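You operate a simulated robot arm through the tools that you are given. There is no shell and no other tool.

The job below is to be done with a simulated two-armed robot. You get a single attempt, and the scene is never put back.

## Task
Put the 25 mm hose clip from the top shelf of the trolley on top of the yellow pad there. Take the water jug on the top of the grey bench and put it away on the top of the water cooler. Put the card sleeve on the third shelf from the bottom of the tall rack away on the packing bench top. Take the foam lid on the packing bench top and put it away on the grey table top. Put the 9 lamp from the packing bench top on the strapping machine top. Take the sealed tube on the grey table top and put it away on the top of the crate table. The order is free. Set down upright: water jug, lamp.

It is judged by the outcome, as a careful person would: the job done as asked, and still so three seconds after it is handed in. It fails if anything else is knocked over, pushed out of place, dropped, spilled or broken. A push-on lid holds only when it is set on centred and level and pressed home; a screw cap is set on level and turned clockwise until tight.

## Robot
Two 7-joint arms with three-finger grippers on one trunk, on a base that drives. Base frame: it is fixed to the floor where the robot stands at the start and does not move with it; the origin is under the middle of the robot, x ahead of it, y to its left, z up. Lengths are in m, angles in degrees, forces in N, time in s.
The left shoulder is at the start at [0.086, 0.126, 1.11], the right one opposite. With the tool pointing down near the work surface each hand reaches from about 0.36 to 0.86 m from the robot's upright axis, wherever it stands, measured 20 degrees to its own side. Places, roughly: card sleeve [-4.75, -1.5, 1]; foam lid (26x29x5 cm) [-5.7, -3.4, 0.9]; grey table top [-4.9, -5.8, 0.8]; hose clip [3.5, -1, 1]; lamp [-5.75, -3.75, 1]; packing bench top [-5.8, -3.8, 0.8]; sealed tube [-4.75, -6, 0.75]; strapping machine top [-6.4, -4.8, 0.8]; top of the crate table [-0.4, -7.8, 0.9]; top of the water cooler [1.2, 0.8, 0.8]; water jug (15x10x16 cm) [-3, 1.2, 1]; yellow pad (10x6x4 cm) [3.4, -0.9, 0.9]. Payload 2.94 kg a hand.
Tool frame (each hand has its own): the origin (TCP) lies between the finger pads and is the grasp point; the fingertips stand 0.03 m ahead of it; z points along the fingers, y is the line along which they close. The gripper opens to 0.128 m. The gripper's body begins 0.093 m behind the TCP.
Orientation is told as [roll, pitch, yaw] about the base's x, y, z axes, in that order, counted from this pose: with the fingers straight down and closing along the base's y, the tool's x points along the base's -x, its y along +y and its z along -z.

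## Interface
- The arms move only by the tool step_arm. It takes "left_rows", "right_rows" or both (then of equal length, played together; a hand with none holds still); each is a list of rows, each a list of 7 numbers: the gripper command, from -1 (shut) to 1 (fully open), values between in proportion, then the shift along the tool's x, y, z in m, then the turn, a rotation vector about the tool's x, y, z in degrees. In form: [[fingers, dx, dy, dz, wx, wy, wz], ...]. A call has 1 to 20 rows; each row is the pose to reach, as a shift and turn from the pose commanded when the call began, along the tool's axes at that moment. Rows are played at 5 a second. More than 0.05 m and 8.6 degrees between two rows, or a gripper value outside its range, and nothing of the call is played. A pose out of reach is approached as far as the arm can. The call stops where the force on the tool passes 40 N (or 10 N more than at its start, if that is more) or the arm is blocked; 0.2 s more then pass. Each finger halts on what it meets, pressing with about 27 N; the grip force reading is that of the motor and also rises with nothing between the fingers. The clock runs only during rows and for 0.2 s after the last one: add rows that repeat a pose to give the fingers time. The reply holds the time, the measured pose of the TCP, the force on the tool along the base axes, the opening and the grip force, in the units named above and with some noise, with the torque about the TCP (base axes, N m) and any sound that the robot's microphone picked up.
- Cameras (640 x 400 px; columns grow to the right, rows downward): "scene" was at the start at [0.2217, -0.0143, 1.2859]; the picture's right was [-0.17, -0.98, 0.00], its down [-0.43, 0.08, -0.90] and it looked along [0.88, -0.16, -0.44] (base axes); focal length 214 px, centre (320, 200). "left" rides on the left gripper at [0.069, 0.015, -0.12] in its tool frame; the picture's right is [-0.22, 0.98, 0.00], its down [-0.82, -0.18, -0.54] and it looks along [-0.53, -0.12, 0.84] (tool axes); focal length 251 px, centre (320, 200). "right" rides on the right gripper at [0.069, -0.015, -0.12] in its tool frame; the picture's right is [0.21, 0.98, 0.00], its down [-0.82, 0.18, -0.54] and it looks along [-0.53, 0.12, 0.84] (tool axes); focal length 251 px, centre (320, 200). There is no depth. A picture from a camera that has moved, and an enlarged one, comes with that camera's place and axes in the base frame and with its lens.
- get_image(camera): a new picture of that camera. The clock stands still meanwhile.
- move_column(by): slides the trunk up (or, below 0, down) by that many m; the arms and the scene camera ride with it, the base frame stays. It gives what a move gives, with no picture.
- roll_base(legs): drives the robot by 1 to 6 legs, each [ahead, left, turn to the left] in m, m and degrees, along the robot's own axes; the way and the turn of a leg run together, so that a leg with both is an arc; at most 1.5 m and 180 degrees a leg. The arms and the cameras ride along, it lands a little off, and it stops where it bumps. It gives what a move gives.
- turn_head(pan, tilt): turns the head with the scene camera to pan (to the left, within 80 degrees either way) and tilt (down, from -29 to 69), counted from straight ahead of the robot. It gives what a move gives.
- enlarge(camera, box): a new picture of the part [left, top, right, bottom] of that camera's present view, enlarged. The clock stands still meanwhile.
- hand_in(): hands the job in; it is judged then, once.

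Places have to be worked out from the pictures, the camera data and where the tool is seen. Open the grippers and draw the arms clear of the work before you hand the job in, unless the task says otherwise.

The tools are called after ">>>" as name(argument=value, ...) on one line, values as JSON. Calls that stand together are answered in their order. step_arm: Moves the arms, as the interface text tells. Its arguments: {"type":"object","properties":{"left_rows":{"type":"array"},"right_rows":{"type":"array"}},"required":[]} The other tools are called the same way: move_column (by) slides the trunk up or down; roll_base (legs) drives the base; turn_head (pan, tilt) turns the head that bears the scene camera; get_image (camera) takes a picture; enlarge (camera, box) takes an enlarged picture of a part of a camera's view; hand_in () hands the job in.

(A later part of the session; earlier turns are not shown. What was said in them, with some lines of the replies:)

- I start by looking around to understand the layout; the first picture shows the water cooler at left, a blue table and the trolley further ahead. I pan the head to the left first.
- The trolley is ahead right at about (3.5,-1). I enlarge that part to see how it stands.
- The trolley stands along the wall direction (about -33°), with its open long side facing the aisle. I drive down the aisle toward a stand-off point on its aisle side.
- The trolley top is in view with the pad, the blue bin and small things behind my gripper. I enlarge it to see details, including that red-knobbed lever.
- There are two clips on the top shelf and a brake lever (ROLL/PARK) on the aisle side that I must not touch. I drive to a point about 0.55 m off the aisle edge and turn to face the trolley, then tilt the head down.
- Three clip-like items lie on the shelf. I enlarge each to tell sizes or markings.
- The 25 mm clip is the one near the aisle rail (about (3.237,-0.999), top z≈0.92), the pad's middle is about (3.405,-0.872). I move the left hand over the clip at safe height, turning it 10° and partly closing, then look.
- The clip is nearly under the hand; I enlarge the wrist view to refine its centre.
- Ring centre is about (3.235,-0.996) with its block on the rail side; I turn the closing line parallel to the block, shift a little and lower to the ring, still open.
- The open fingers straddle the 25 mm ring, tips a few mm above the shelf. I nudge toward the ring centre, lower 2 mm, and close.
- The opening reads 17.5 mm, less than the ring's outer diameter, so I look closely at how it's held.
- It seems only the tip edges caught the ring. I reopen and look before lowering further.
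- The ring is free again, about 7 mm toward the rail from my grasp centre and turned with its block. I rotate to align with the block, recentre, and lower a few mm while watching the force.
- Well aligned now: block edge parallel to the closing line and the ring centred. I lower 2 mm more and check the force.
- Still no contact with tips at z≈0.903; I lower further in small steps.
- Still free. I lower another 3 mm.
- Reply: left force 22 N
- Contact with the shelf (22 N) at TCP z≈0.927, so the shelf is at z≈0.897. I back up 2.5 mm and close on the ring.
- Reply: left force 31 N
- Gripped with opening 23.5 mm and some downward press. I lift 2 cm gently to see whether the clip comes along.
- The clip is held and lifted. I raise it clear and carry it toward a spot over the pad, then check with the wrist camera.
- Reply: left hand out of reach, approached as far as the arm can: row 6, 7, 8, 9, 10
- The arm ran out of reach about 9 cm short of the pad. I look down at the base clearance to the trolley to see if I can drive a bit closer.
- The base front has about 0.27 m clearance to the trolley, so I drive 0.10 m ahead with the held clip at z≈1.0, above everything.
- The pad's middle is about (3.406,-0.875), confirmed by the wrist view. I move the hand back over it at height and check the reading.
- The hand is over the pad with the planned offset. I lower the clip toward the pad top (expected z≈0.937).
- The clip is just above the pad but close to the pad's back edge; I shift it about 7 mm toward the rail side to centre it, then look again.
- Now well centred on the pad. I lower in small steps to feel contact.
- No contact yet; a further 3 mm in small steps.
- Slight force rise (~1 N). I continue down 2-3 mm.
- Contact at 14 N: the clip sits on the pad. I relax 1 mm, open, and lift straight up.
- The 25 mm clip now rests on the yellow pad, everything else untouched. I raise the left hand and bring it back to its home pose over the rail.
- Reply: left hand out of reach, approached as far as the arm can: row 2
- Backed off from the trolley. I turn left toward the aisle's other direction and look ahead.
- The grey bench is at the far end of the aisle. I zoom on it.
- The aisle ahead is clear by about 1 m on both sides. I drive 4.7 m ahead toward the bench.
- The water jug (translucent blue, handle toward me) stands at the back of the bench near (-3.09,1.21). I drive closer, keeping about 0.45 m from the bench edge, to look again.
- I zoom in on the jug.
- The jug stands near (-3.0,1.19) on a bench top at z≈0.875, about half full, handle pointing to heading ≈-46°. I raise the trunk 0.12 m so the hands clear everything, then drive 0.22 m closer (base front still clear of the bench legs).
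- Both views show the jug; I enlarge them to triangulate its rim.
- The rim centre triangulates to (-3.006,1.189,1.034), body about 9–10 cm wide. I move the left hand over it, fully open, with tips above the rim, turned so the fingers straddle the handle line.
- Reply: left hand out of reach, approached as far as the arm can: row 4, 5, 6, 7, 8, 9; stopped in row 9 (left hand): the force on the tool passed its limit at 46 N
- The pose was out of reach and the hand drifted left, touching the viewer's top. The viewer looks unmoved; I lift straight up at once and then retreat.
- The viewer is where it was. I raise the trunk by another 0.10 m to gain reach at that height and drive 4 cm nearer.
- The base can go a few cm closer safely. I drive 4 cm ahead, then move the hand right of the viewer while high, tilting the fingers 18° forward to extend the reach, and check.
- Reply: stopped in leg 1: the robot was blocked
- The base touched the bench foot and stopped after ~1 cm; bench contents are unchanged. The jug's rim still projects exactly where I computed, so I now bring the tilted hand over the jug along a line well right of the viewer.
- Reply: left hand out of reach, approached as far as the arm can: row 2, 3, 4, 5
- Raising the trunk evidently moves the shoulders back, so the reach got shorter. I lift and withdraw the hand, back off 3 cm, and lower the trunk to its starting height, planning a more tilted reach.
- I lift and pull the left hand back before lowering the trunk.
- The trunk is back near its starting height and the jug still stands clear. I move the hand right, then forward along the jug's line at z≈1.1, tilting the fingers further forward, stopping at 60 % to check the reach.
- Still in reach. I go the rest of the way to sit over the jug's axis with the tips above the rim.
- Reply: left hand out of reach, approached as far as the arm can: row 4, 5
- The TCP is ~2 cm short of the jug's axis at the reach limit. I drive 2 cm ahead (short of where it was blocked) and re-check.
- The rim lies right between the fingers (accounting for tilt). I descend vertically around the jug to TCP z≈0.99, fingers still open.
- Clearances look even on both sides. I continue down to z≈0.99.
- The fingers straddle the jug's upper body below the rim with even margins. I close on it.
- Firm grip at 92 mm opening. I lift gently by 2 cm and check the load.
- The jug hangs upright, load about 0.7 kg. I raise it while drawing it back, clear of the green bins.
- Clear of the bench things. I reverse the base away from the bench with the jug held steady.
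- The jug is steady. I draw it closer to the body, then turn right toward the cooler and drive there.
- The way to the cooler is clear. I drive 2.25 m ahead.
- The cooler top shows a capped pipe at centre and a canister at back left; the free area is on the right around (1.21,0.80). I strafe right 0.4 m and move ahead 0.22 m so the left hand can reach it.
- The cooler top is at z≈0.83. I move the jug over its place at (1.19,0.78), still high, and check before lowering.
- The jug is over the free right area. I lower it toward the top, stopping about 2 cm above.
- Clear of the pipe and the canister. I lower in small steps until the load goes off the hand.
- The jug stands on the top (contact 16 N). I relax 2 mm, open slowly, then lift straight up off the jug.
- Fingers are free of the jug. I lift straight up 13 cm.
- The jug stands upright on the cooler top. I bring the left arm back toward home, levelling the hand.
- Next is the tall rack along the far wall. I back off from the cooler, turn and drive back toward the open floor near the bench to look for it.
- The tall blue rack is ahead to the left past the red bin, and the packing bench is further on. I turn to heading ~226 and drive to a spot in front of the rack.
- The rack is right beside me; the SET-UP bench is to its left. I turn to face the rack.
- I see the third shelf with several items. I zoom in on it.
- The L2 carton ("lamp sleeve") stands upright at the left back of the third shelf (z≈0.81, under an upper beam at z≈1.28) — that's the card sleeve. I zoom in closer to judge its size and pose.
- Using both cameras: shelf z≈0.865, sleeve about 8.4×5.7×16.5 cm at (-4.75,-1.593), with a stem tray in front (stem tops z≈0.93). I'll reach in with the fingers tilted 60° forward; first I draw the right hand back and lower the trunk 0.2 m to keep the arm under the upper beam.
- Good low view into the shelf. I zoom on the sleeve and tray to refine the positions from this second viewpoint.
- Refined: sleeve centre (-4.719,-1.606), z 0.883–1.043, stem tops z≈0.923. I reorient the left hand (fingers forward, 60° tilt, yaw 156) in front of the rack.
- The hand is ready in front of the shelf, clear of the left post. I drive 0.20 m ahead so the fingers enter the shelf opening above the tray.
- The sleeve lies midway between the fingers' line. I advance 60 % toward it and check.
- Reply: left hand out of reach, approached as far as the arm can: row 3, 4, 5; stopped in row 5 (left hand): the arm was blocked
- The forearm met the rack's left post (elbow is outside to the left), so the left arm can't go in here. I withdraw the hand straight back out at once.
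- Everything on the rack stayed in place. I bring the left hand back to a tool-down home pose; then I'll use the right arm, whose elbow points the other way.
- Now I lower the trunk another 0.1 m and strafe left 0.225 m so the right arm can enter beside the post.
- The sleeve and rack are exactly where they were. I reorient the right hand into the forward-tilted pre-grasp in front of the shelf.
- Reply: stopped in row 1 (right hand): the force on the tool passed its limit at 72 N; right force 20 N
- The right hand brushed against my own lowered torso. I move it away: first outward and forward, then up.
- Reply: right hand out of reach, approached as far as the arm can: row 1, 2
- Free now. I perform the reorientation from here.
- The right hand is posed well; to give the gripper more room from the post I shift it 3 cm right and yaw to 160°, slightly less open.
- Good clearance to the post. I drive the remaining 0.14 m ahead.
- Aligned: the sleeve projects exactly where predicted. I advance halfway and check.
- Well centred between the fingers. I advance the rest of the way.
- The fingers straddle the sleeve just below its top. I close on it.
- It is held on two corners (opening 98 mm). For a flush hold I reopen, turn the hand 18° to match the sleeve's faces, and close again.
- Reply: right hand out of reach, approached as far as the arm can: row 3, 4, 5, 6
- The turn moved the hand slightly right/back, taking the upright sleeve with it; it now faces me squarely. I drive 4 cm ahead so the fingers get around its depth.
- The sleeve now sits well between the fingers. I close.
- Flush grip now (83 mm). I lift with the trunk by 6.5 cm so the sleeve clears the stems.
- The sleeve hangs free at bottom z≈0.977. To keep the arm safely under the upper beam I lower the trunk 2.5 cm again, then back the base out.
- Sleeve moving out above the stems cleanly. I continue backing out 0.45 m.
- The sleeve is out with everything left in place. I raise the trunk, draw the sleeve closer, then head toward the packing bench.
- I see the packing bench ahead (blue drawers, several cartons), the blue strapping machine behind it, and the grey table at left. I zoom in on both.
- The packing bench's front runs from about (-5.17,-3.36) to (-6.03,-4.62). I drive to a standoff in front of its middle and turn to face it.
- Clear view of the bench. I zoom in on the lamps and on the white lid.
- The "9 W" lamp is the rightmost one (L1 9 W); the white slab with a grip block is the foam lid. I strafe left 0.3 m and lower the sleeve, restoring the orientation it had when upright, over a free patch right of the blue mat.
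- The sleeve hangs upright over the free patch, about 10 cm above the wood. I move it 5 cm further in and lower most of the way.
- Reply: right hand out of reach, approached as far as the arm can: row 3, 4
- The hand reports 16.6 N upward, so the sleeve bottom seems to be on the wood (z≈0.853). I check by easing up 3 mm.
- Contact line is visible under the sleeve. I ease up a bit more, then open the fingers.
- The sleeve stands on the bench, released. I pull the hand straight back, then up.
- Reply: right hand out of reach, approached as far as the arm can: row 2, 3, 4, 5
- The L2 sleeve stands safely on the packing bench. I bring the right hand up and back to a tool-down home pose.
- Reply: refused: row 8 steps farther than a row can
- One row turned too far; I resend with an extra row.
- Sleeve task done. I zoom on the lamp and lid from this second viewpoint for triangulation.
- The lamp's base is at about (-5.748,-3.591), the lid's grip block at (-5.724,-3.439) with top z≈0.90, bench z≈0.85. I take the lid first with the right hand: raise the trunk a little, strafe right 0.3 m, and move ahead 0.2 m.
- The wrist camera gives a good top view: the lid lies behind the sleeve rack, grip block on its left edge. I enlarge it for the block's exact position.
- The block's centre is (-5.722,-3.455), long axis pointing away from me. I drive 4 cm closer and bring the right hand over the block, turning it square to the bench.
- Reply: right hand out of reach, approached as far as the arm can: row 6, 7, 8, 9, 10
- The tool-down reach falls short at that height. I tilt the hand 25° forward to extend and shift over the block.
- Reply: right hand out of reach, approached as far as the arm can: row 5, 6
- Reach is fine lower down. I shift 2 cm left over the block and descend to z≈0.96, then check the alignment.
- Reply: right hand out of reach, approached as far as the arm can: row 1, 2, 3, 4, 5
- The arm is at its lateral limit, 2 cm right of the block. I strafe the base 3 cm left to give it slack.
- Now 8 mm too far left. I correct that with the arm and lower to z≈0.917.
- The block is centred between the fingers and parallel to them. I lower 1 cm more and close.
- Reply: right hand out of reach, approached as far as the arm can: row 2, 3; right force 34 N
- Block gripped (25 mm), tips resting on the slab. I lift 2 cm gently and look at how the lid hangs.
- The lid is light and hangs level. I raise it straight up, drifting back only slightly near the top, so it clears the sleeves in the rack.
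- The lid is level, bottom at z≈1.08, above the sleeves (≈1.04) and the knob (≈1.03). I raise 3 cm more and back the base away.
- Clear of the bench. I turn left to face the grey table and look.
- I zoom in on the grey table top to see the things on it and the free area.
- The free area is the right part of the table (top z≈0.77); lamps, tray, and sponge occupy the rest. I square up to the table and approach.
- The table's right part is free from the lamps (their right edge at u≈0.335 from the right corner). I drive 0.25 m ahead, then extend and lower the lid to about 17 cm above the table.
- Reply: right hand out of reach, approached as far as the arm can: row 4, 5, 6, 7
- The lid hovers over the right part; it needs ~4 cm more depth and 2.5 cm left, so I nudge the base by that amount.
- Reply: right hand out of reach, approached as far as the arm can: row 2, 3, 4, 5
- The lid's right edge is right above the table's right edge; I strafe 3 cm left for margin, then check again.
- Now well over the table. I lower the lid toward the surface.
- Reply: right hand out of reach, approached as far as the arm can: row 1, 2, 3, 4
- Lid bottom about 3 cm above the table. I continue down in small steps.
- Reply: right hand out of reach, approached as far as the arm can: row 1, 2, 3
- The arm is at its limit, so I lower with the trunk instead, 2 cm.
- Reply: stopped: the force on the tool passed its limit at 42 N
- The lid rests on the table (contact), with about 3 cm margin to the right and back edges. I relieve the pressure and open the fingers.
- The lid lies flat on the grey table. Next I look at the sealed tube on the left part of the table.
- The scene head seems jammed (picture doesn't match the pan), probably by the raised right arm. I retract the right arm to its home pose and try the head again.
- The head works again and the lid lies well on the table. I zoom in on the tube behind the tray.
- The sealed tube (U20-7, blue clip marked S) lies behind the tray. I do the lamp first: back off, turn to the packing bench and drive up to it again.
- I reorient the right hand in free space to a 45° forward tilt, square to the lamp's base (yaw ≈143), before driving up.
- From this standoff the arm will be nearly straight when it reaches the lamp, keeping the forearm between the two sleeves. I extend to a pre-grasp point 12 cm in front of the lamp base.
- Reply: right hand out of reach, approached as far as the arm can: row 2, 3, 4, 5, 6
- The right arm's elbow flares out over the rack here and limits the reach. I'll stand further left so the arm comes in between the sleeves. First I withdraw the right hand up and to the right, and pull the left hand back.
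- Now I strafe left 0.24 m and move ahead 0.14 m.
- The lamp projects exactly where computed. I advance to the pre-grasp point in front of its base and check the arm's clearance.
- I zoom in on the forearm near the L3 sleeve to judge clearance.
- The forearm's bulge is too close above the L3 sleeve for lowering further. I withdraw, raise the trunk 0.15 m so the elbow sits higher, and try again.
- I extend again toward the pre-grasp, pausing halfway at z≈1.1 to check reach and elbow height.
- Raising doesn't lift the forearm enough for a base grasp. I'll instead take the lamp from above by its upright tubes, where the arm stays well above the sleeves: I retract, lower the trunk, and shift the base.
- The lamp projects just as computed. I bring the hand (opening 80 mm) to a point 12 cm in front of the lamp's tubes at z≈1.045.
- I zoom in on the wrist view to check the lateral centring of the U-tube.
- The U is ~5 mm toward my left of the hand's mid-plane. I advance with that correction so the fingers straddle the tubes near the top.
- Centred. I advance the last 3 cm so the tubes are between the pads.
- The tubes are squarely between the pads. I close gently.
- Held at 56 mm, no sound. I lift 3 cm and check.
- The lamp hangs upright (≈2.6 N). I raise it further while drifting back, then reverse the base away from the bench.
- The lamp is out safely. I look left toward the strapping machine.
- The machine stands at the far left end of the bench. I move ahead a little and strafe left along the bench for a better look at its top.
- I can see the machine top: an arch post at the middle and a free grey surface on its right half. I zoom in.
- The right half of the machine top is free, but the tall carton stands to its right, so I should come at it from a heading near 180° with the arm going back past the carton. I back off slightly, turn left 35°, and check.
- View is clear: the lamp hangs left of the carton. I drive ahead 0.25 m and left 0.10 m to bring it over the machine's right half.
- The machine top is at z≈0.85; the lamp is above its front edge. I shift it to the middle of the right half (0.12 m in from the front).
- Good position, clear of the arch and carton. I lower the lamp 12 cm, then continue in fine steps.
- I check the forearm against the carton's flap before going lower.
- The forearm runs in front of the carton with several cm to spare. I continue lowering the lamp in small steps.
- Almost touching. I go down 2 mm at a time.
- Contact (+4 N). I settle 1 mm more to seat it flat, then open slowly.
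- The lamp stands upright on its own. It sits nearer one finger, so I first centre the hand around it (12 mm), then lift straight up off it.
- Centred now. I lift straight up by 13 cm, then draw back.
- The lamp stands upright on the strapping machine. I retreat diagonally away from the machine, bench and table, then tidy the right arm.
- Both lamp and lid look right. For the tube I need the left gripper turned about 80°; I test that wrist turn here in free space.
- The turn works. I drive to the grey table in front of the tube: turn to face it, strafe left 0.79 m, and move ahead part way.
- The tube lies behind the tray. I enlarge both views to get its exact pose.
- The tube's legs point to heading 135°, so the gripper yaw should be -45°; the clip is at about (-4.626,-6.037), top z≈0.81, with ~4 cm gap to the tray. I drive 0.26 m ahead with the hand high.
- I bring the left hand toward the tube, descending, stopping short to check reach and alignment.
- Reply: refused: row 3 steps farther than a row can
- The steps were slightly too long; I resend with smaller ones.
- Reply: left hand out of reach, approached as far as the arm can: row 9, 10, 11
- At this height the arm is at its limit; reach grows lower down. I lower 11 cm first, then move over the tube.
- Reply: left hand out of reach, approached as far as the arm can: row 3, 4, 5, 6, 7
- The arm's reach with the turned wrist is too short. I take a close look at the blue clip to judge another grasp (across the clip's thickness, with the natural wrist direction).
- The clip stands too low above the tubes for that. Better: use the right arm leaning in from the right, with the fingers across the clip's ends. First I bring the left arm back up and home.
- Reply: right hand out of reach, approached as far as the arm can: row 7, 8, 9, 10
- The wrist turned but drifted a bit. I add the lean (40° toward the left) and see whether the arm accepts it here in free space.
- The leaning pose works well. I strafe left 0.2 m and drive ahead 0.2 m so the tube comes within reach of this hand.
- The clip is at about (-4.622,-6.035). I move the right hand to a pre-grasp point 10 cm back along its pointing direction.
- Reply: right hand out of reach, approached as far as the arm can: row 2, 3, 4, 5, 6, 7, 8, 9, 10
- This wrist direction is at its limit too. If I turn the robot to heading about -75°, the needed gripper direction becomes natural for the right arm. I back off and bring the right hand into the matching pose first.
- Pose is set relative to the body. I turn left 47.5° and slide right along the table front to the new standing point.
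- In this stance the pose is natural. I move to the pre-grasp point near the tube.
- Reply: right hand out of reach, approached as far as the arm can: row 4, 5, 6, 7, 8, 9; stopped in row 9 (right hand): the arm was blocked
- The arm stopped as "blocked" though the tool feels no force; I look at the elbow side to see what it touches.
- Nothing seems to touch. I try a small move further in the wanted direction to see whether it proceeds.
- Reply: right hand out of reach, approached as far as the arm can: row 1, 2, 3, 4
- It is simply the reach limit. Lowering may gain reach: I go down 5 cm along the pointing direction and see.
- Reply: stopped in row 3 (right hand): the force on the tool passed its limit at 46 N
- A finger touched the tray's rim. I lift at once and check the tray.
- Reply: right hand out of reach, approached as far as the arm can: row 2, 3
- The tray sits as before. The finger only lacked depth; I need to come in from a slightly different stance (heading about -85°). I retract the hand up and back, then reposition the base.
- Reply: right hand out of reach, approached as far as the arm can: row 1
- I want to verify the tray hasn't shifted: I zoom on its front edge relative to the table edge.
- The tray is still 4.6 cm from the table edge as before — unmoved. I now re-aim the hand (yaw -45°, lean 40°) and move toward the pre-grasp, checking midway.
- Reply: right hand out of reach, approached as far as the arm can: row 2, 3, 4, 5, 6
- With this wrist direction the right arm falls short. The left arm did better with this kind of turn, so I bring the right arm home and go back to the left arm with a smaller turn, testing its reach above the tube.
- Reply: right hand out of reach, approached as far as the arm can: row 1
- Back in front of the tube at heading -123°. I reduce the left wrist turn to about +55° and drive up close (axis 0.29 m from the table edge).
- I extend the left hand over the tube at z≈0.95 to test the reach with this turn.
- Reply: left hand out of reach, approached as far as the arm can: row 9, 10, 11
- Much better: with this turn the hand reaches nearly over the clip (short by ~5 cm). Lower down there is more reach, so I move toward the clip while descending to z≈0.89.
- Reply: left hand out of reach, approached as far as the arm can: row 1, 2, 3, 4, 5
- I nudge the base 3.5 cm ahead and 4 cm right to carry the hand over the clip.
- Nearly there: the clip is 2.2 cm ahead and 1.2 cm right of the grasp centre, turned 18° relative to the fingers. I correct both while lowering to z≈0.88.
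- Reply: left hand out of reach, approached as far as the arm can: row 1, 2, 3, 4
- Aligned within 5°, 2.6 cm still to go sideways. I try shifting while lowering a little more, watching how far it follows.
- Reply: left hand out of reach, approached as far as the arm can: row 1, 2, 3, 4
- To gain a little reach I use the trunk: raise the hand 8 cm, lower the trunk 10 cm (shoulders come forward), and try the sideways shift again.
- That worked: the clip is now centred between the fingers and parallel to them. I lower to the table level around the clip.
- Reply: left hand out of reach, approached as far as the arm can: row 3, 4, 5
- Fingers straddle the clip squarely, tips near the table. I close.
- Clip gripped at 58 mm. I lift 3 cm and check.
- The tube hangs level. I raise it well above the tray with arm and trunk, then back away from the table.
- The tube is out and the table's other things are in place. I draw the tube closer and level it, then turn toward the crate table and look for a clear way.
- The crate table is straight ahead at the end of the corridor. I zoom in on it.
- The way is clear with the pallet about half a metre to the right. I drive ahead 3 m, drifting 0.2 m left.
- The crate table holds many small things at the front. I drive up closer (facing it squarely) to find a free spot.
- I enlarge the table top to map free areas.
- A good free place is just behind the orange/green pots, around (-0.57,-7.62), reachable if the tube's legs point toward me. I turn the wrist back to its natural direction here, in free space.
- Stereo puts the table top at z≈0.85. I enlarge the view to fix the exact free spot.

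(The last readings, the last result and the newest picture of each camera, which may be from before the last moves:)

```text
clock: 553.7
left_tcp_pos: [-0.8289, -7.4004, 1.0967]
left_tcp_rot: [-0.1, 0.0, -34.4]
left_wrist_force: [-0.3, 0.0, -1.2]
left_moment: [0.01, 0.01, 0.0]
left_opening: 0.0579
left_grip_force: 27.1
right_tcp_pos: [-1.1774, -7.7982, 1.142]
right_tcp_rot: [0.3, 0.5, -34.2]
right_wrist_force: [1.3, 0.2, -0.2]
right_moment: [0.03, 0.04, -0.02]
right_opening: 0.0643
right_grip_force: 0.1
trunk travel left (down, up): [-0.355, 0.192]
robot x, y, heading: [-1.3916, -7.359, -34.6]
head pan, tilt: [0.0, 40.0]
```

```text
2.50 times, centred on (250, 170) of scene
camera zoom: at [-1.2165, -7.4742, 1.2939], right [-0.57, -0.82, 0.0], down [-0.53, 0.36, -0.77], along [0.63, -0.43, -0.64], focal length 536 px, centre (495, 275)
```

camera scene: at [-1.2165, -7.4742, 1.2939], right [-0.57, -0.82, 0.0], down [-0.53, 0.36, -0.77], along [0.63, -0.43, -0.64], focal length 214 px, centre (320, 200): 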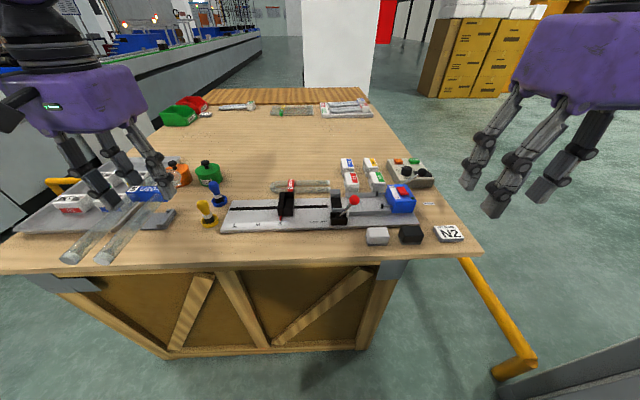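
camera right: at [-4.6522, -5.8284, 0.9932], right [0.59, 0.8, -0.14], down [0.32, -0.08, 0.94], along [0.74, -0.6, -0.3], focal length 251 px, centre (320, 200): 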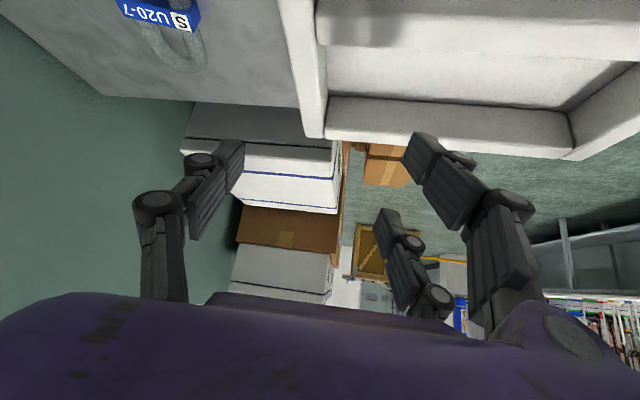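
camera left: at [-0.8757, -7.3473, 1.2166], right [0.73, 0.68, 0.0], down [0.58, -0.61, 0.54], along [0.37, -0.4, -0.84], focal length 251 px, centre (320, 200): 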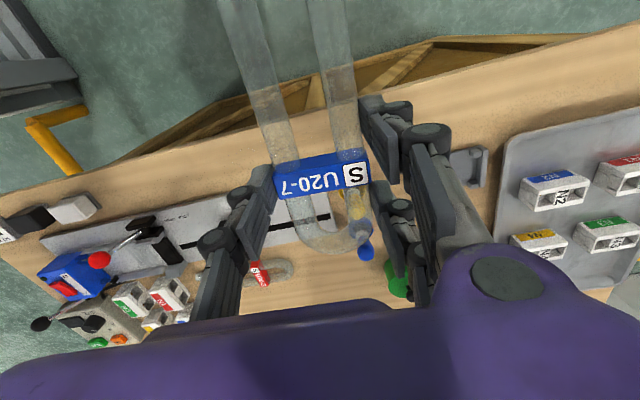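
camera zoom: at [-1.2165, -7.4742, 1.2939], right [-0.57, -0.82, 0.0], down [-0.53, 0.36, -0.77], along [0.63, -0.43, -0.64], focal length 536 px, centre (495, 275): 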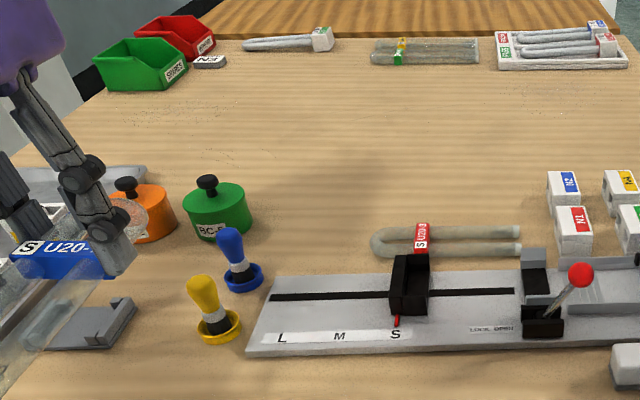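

The free spot behind the gauge, between the green pot and the other glass tube, is at about (-0.487,-7.667). I raise the right hand out of the way, lower the trunk 0.1 m for reach, and drive 0.2 m closer.

>>> step_arm(right_rows=[[0.0, 0.03, 0, -0.04, 0, 0, 0], [0.0, 0.05, 0, -0.08, 0, 0, 0], [0.0, 0.06, 0, -0.12, 0, 0, 0]])

>>> move_column(by=-0.09)

>>> roll_base(legs=[[0.19, 0, 0]])

>>> get_image(camera="scene")

>>> get_image(camera="left")

```text
clock: 554.5
left_tcp_pos: [-0.8275, -7.4, 1.0967]
left_tcp_rot: [-0.1, 0.0, -34.5]
left_wrist_force: [0.3, -0.7, -0.7]
left_moment: [-0.01, 0.0, -0.03]
left_opening: 0.0577
left_grip_force: 26.9
right_tcp_pos: [-1.2211, -7.7608, 1.2545]
right_tcp_rot: [0.5, 0.6, -34.3]
right_wrist_force: [-0.5, 2.6, 2.9]
right_moment: [-0.16, -0.21, 0.02]
right_opening: 0.0642
right_grip_force: 0.4
right hand out of reach, approached as far as the arm can: row 3
trunk travel left (down, up): [-0.355, 0.192]
robot x, y, heading: [-1.3935, -7.359, -34.7]
head pan, tilt: [0.0, 40.0]
```

```text
clock: 555.8
left_tcp_pos: [-0.8278, -7.4002, 1.0055]
left_tcp_rot: [-0.1, -0.1, -34.5]
left_wrist_force: [-0.3, 0.5, -0.9]
left_moment: [-0.05, 0.04, 0.0]
left_opening: 0.058
left_grip_force: 26.8
right_tcp_pos: [-1.2026, -7.7723, 1.149]
right_tcp_rot: [0.5, 4.3, -34.2]
right_wrist_force: [0.3, -0.6, 0.0]
right_moment: [0.03, -0.01, 0.02]
right_opening: 0.0644
right_grip_force: 0.0
trunk travel left (down, up): [-0.265, 0.282]
robot x, y, heading: [-1.3908, -7.3577, -34.6]
head pan, tilt: [0.0, 40.0]
```

```text
clock: 557.3
left_tcp_pos: [-0.6707, -7.5088, 1.006]
left_tcp_rot: [-0.2, 0.1, -34.5]
left_wrist_force: [0.5, -0.6, -0.4]
left_moment: [-0.03, 0.0, 0.03]
left_opening: 0.058
left_grip_force: 27.5
right_tcp_pos: [-1.0469, -7.8803, 1.1479]
right_tcp_rot: [0.5, 4.3, -34.2]
right_wrist_force: [0.6, -0.1, 0.1]
right_moment: [-0.01, 0.01, -0.02]
right_opening: 0.0639
right_grip_force: 0.1
trunk travel left (down, up): [-0.265, 0.282]
robot x, y, heading: [-1.2313, -7.4675, -34.4]
head pan, tilt: [0.0, 40.0]
```

```text
taken
camera scene: at [-1.0419, -7.5948, 1.2051], right [-0.57, -0.82, 0.0], down [-0.53, 0.37, -0.77], along [0.63, -0.44, -0.64], focal length 214 px, centre (320, 200)
```

scene: 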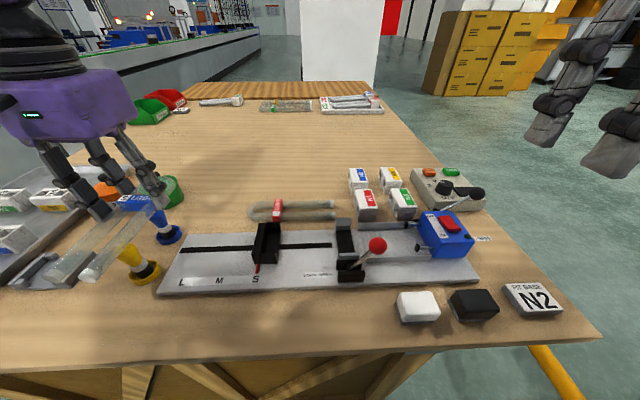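

```text
taken
camera left: at [-0.7194, -7.4554, 1.1265], right [0.73, 0.68, 0.0], down [0.58, -0.61, 0.54], along [0.37, -0.4, -0.84], focal length 251 px, centre (320, 200)
```

left: 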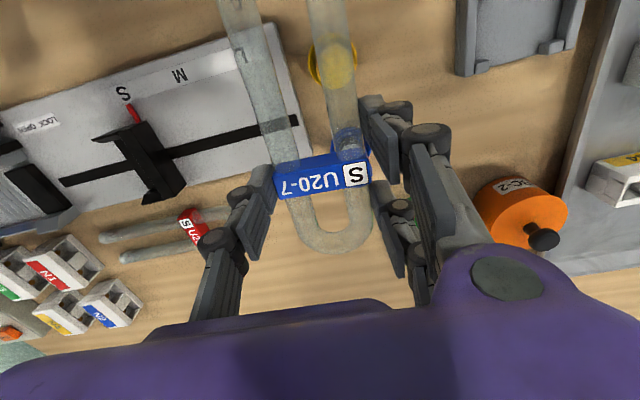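

The spot is free with ~4 cm around. I shift 2.7 cm right, then carry the tube forward over it at this height.

>>> step_arm(left_rows=[[-0.5, 0, -0.014, -0.005, 0, 0, 0], [-0.5, 0, -0.027, -0.01, 0, 0, 0], [-0.5, -0.04, -0.027, -0.01, 0, 0, 0], [-0.5, -0.08, -0.027, -0.01, 0, 0, 0], [-0.5, -0.12, -0.027, -0.01, 0, 0, 0], [-0.5, -0.16, -0.027, 0, 0, 0, 0], [-0.5, -0.2, -0.027, 0.01, 0, 0, 0], [-0.5, -0.2415, -0.027, 0.02, 0, 0, 0], [-0.5, -0.2415, -0.027, 0.02, 0, 0, 0]])

>>> get_image(camera="left")

>>> get_image(camera="scene")

```text
clock: 559.3
left_tcp_pos: [-0.4996, -7.626, 0.9801]
left_tcp_rot: [-0.2, 0.1, -34.5]
left_wrist_force: [0.5, 1.3, -0.1]
left_moment: [-0.02, 0.05, 0.01]
left_opening: 0.0579
left_grip_force: 27.2
left hand out of reach, approached as far as the arm can: row 7, 8, 9
right_tcp_pos: [-1.0454, -7.8799, 1.1469]
right_tcp_rot: [0.4, 4.5, -34.2]
right_wrist_force: [0.8, 1.0, 0.4]
right_moment: [-0.03, 0.08, 0.0]
right_opening: 0.064
right_grip_force: 0.1
trunk travel left (down, up): [-0.265, 0.282]
robot x, y, heading: [-1.2329, -7.4674, -34.7]
head pan, tilt: [0.0, 40.0]
```

```text
taken
camera left: at [-0.5462, -7.5737, 1.0999], right [0.73, 0.68, 0.0], down [0.58, -0.61, 0.54], along [0.37, -0.4, -0.84], focal length 251 px, centre (320, 200)
```

left: 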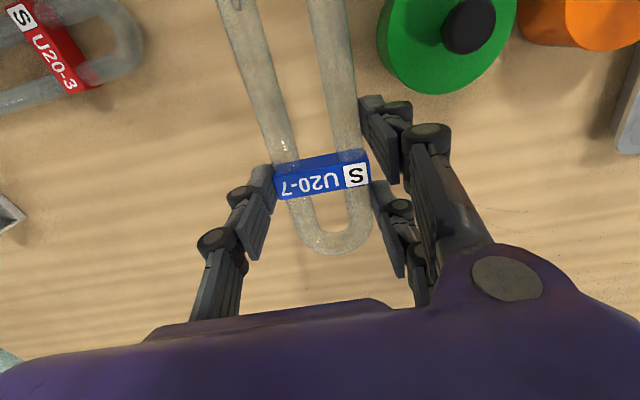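

```text
taken
camera scene: at [-1.0398, -7.5939, 1.2048], right [-0.57, -0.82, 0.0], down [-0.53, 0.36, -0.77], along [0.63, -0.44, -0.64], focal length 214 px, centre (320, 200)
```

scene: 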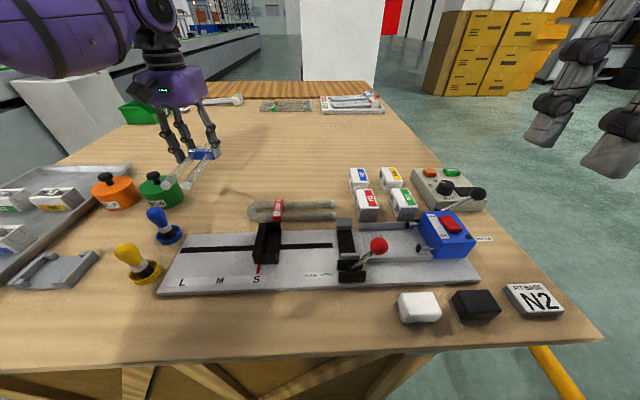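

The hand is ~3 cm short and close to the green pot; I strafe 3.5 cm right to centre it in the gap.

>>> roll_base(legs=[[0.015, -0.035, 0]])

>>> get_image(camera="left")

>>> enlarge(camera="scene", box=[90, 80, 350, 260])

```text
clock: 560.3
left_tcp_pos: [-0.5092, -7.6647, 0.9814]
left_tcp_rot: [0.0, 0.0, -34.5]
left_wrist_force: [-0.8, -0.8, 0.1]
left_moment: [0.03, -0.02, 0.02]
left_opening: 0.0579
left_grip_force: 27.1
right_tcp_pos: [-1.0559, -7.9168, 1.1477]
right_tcp_rot: [0.4, 4.4, -34.2]
right_wrist_force: [-0.1, 0.3, -0.8]
right_moment: [0.03, -0.01, -0.01]
right_opening: 0.0639
right_grip_force: 0.0
trunk travel left (down, up): [-0.265, 0.282]
robot x, y, heading: [-1.2349, -7.5014, -34.5]
head pan, tilt: [0.0, 40.0]
```

```text
taken
camera left: at [-0.5561, -7.6117, 1.1013], right [0.73, 0.68, 0.0], down [0.58, -0.61, 0.54], along [0.37, -0.4, -0.84], focal length 251 px, centre (320, 200)
```

left: 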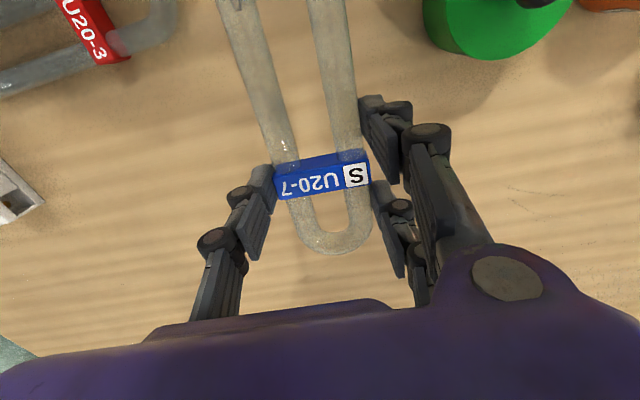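

```text
2.22 times, centred on (220, 170) of scene
camera zoom: at [-1.0497, -7.632, 1.2051], right [-0.57, -0.82, 0.0], down [-0.53, 0.37, -0.77], along [0.63, -0.43, -0.64], focal length 477 px, centre (542, 267)
```

zoom: 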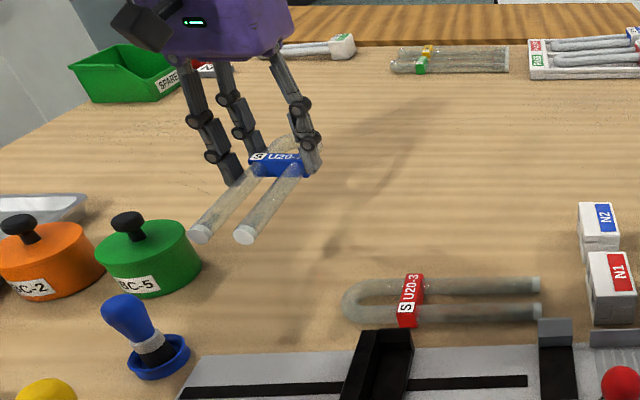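

The tube hangs well in the gap between the green pot and the red-clip tube. I lower it toward the table.

>>> step_arm(left_rows=[[-0.5, 0, 0, 0.025, 0, 0, 0], [-0.5, 0, 0, 0.05, 0, 0, 0], [-0.5, 0, 0, 0.07, 0, 0, 0], [-0.5, 0, 0, 0.07, 0, 0, 0]])

>>> enlarge(camera="scene", box=[90, 80, 350, 260])

```text
clock: 561.3
left_tcp_pos: [-0.5091, -7.6639, 0.9109]
left_tcp_rot: [0.0, 0.1, -34.4]
left_wrist_force: [0.5, 1.0, -0.7]
left_moment: [0.01, -0.02, 0.0]
left_opening: 0.058
left_grip_force: 26.5
right_tcp_pos: [-1.0547, -7.9166, 1.1484]
right_tcp_rot: [0.5, 4.3, -34.2]
right_wrist_force: [0.5, 0.8, 0.1]
right_moment: [0.0, 0.0, 0.0]
right_opening: 0.064
right_grip_force: 0.1
trunk travel left (down, up): [-0.265, 0.282]
robot x, y, heading: [-1.2395, -7.4999, -34.8]
head pan, tilt: [0.0, 40.0]
```

```text
2.22 times, centred on (220, 170) of scene
camera zoom: at [-1.0499, -7.6316, 1.2052], right [-0.57, -0.82, 0.0], down [-0.53, 0.36, -0.77], along [0.63, -0.43, -0.64], focal length 477 px, centre (542, 267)
```

zoom: 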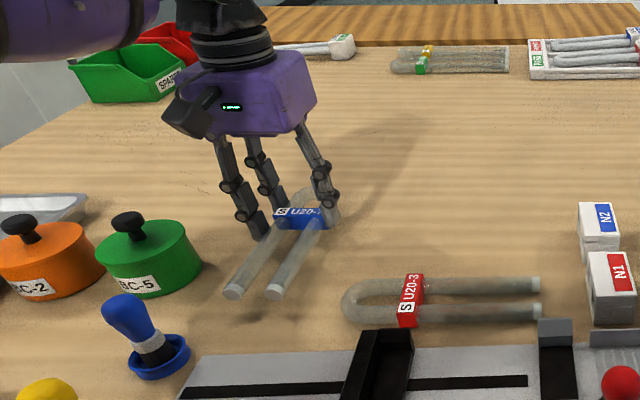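

Good clearance all around. I lower in small steps until contact.

>>> step_arm(left_rows=[[-0.5, 0, 0, 0.006, 0, 0, 0], [-0.5, 0, 0, 0.012, 0, 0, 0], [-0.5, 0, 0, 0.017, 0, 0, 0], [-0.5, 0, 0, 0.017, 0, 0, 0]])

```text
clock: 562.3
left_tcp_pos: [-0.5091, -7.6641, 0.8951]
left_tcp_rot: [-0.2, -0.2, -34.4]
left_wrist_force: [0.8, 1.1, 8.2]
left_moment: [-0.17, 0.12, -0.01]
left_opening: 0.0581
left_grip_force: 26.9
right_tcp_pos: [-1.0553, -7.917, 1.1486]
right_tcp_rot: [0.4, 4.3, -34.2]
right_wrist_force: [-0.4, -1.0, 0.4]
right_moment: [0.0, -0.01, 0.0]
right_opening: 0.0637
right_grip_force: 0.1
trunk travel left (down, up): [-0.265, 0.282]
robot x, y, heading: [-1.2413, -7.5032, -34.6]
head pan, tilt: [0.0, 40.0]
```

The tube rests on the table (8 N). I ease 1 mm, open the fingers, and lift straight up.

>>> step_arm(left_rows=[[-0.5, 0, 0, -0.001, 0, 0, 0], [0.0, 0, 0, -0.001, 0, 0, 0], [0.15, 0, 0, -0.001, 0, 0, 0], [0.3, 0, 0, -0.001, 0, 0, 0], [0.35, 0, 0, -0.001, 0, 0, 0], [0.35, 0, 0, -0.001, 0, 0, 0]])

>>> get_image(camera="left")

```text
clock: 563.7
left_tcp_pos: [-0.5103, -7.6641, 0.8952]
left_tcp_rot: [-0.1, 0.0, -34.4]
left_wrist_force: [-0.1, 0.1, 0.3]
left_moment: [0.01, 0.03, 0.03]
left_opening: 0.0865
left_grip_force: 0.1
right_tcp_pos: [-1.0548, -7.9178, 1.1485]
right_tcp_rot: [0.5, 4.3, -34.2]
right_wrist_force: [1.0, 0.2, -0.1]
right_moment: [0.04, -0.03, 0.03]
right_opening: 0.0641
right_grip_force: 0.0
trunk travel left (down, up): [-0.265, 0.282]
robot x, y, heading: [-1.2386, -7.5001, -34.5]
head pan, tilt: [0.0, 40.0]
```

```text
taken
camera left: at [-0.5565, -7.6113, 1.0152], right [0.73, 0.68, 0.0], down [0.58, -0.61, 0.54], along [0.37, -0.4, -0.84], focal length 251 px, centre (320, 200)
```

left: 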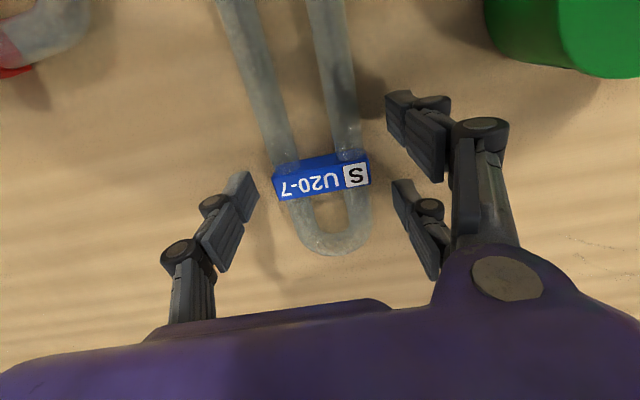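

Released and lying flat. I lift straight up and draw the hand back.

>>> step_arm(left_rows=[[0.35, 0, 0, -0.02, 0, 0, 0], [0.35, 0, 0, -0.05, 0, 0, 0], [0.35, 0, 0, -0.08, 0, 0, 0], [0.35, 0.01, 0, -0.11, 0, 0, 0], [0.3, 0.04, 0, -0.14, 0, 0, 0], [0.2, 0.08, 0, -0.165, 0, 0, 0], [0.1, 0.12, 0, -0.185, 0, 0, 0], [0.0, 0.16, 0, -0.2, 0, 0, 0], [0.0, 0.2, 0, -0.21, 0, 0, 0], [0.0, 0.24, 0, -0.22, 0, 0, 0]])

>>> roll_base(legs=[[-0.25, 0, 0]])

>>> get_image(camera="scene")

>>> enlarge(camera="scene", box=[150, 90, 400, 240])

```text
clock: 565.9
left_tcp_pos: [-0.707, -7.5273, 1.1156]
left_tcp_rot: [-0.1, -0.2, -34.4]
left_wrist_force: [-0.4, 0.1, -0.9]
left_moment: [-0.02, -0.01, -0.02]
left_opening: 0.0639
left_grip_force: 0.1
right_tcp_pos: [-1.0563, -7.9156, 1.1484]
right_tcp_rot: [0.5, 4.3, -34.1]
right_wrist_force: [-1.3, 1.3, 0.3]
right_moment: [-0.02, -0.04, 0.0]
right_opening: 0.0641
right_grip_force: 0.1
trunk travel left (down, up): [-0.265, 0.282]
robot x, y, heading: [-1.2427, -7.5039, -34.6]
head pan, tilt: [0.0, 40.0]
```

```text
clock: 567.7
left_tcp_pos: [-0.9104, -7.3879, 1.1158]
left_tcp_rot: [0.0, 0.1, -34.5]
left_wrist_force: [0.1, -1.1, 0.6]
left_moment: [-0.01, -0.02, 0.0]
left_opening: 0.0641
left_grip_force: 0.1
right_tcp_pos: [-1.2595, -7.7758, 1.1495]
right_tcp_rot: [0.5, 4.3, -34.3]
right_wrist_force: [0.0, -0.1, -0.4]
right_moment: [-0.01, -0.02, -0.02]
right_opening: 0.0642
right_grip_force: 0.0
trunk travel left (down, up): [-0.265, 0.282]
robot x, y, heading: [-1.4464, -7.361, -34.7]
head pan, tilt: [0.0, 40.0]
```

```text
taken
camera scene: at [-1.2542, -7.4908, 1.2053], right [-0.57, -0.82, 0.0], down [-0.53, 0.37, -0.77], along [0.63, -0.44, -0.64], focal length 214 px, centre (320, 200)
```

scene: 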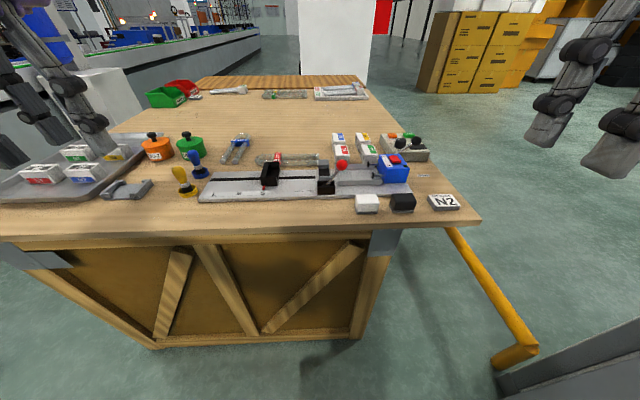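

```text
2.56 times, centred on (275, 165) of scene
camera zoom: at [-1.2542, -7.4908, 1.2053], right [-0.57, -0.82, 0.0], down [-0.53, 0.37, -0.77], along [0.63, -0.44, -0.64], focal length 549 px, centre (435, 290)
```

zoom: 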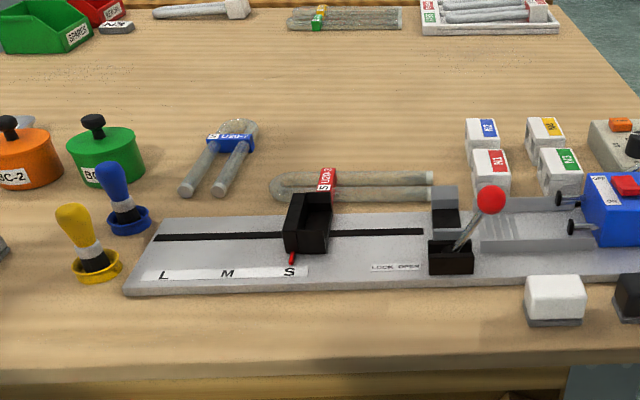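

The tube lies on the crate table with its neighbours undisturbed; all six items are placed. I open both grippers fully and back clear before handing in.

>>> step_arm(left_rows=[[0.5, 0, 0, 0, 0, 0, 0], [1, 0, 0, 0, 0, 0, 0], [1, 0, 0, 0, 0, 0, 0]], right_rows=[[0.5, 0, 0, 0, 0, 0, 0], [1, 0, 0, 0, 0, 0, 0], [1, 0, 0, 0, 0, 0, 0]])

>>> roll_base(legs=[[-0.35, 0, 0]])

>>> get_image(camera="scene")

```text
clock: 568.5
left_tcp_pos: [-0.9098, -7.388, 1.1154]
left_tcp_rot: [-0.1, -0.1, -34.5]
left_wrist_force: [0.7, 0.2, 0.0]
left_moment: [0.01, -0.02, 0.01]
left_opening: 0.1279
left_grip_force: 0.0
right_tcp_pos: [-1.2595, -7.7762, 1.1483]
right_tcp_rot: [0.6, 4.3, -34.3]
right_wrist_force: [0.1, 0.5, 0.6]
right_moment: [-0.04, 0.0, 0.01]
right_opening: 0.1284
right_grip_force: 0.0
trunk travel left (down, up): [-0.265, 0.282]
robot x, y, heading: [-1.4461, -7.3628, -34.3]
head pan, tilt: [0.0, 40.0]
```

```text
clock: 570.8
left_tcp_pos: [-1.1982, -7.189, 1.1153]
left_tcp_rot: [-0.1, 0.0, -34.6]
left_wrist_force: [-0.1, 0.0, -0.2]
left_moment: [-0.03, 0.03, 0.01]
left_opening: 0.1281
left_grip_force: 0.1
right_tcp_pos: [-1.5472, -7.5767, 1.1483]
right_tcp_rot: [0.6, 4.2, -34.4]
right_wrist_force: [0.2, 0.9, -0.1]
right_moment: [0.06, -0.01, 0.02]
right_opening: 0.1282
right_grip_force: 0.1
trunk travel left (down, up): [-0.265, 0.282]
robot x, y, heading: [-1.7336, -7.1631, -34.6]
head pan, tilt: [0.0, 40.0]
```

```text
taken
camera scene: at [-1.5422, -7.2917, 1.2053], right [-0.57, -0.82, 0.0], down [-0.53, 0.37, -0.77], along [0.63, -0.44, -0.64], focal length 214 px, centre (320, 200)
```

scene: 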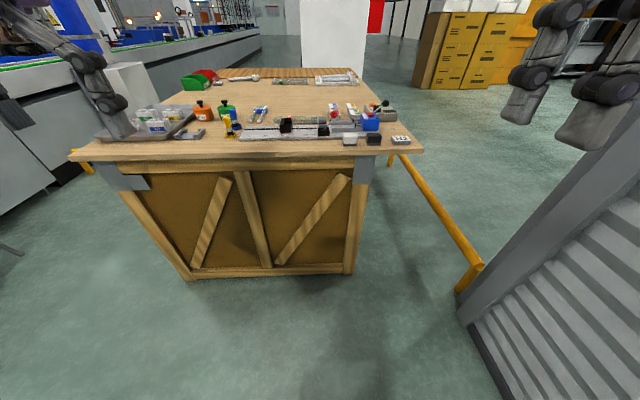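

All six items are in their places, the grippers are open, and the arms are clear of the work. I hand the job in.

>>> hand_in()

```text
The job is handed in.
```

I placed all six items and handed the job in. I don't have the verdict; the placements below are as last seen by the cameras:

- **Hose clip:** the 25 mm clip is on top of the yellow pad on the trolley's top shelf.
- **Water jug:** it stands upright on the water cooler top, to the right of the capped pipe, with no spill seen.
- **Card sleeve:** the L2 lamp sleeve stands on the packing bench top, beside the blue mat.
- **Foam lid:** it lies flat on the right part of the grey table, about 3 cm in from the edges.
- **Lamp:** the "L1 9 W" lamp stands upright on the right half of the strapping machine top.
- **Sealed tube:** tube U20-7 lies on the crate table top, between the green pot and the red-clipped tube.

I also touched four things I was not meant to move:

- **Strain viewer on the grey bench:** a finger pressed on its top at about 46 N when the arm drifted. It looked unmoved afterwards.
- **LAMPS tray on the grey table:** a finger pressed on its rim at about 46 N. It measured the same distance from the table edge as before, to within about 1 cm.
- **Tall rack:** the forearm bumped the left post while I was first reaching for the sleeve. Nothing on the rack shifted.
- **Grey bench:** the base nudged its foot and stopped after about 1 cm.

I gripped the lamp by its glass tubes because the arm could not reach its base safely. I heard no sound and saw no damage. I did not go back to recheck the earlier placements before handing in.
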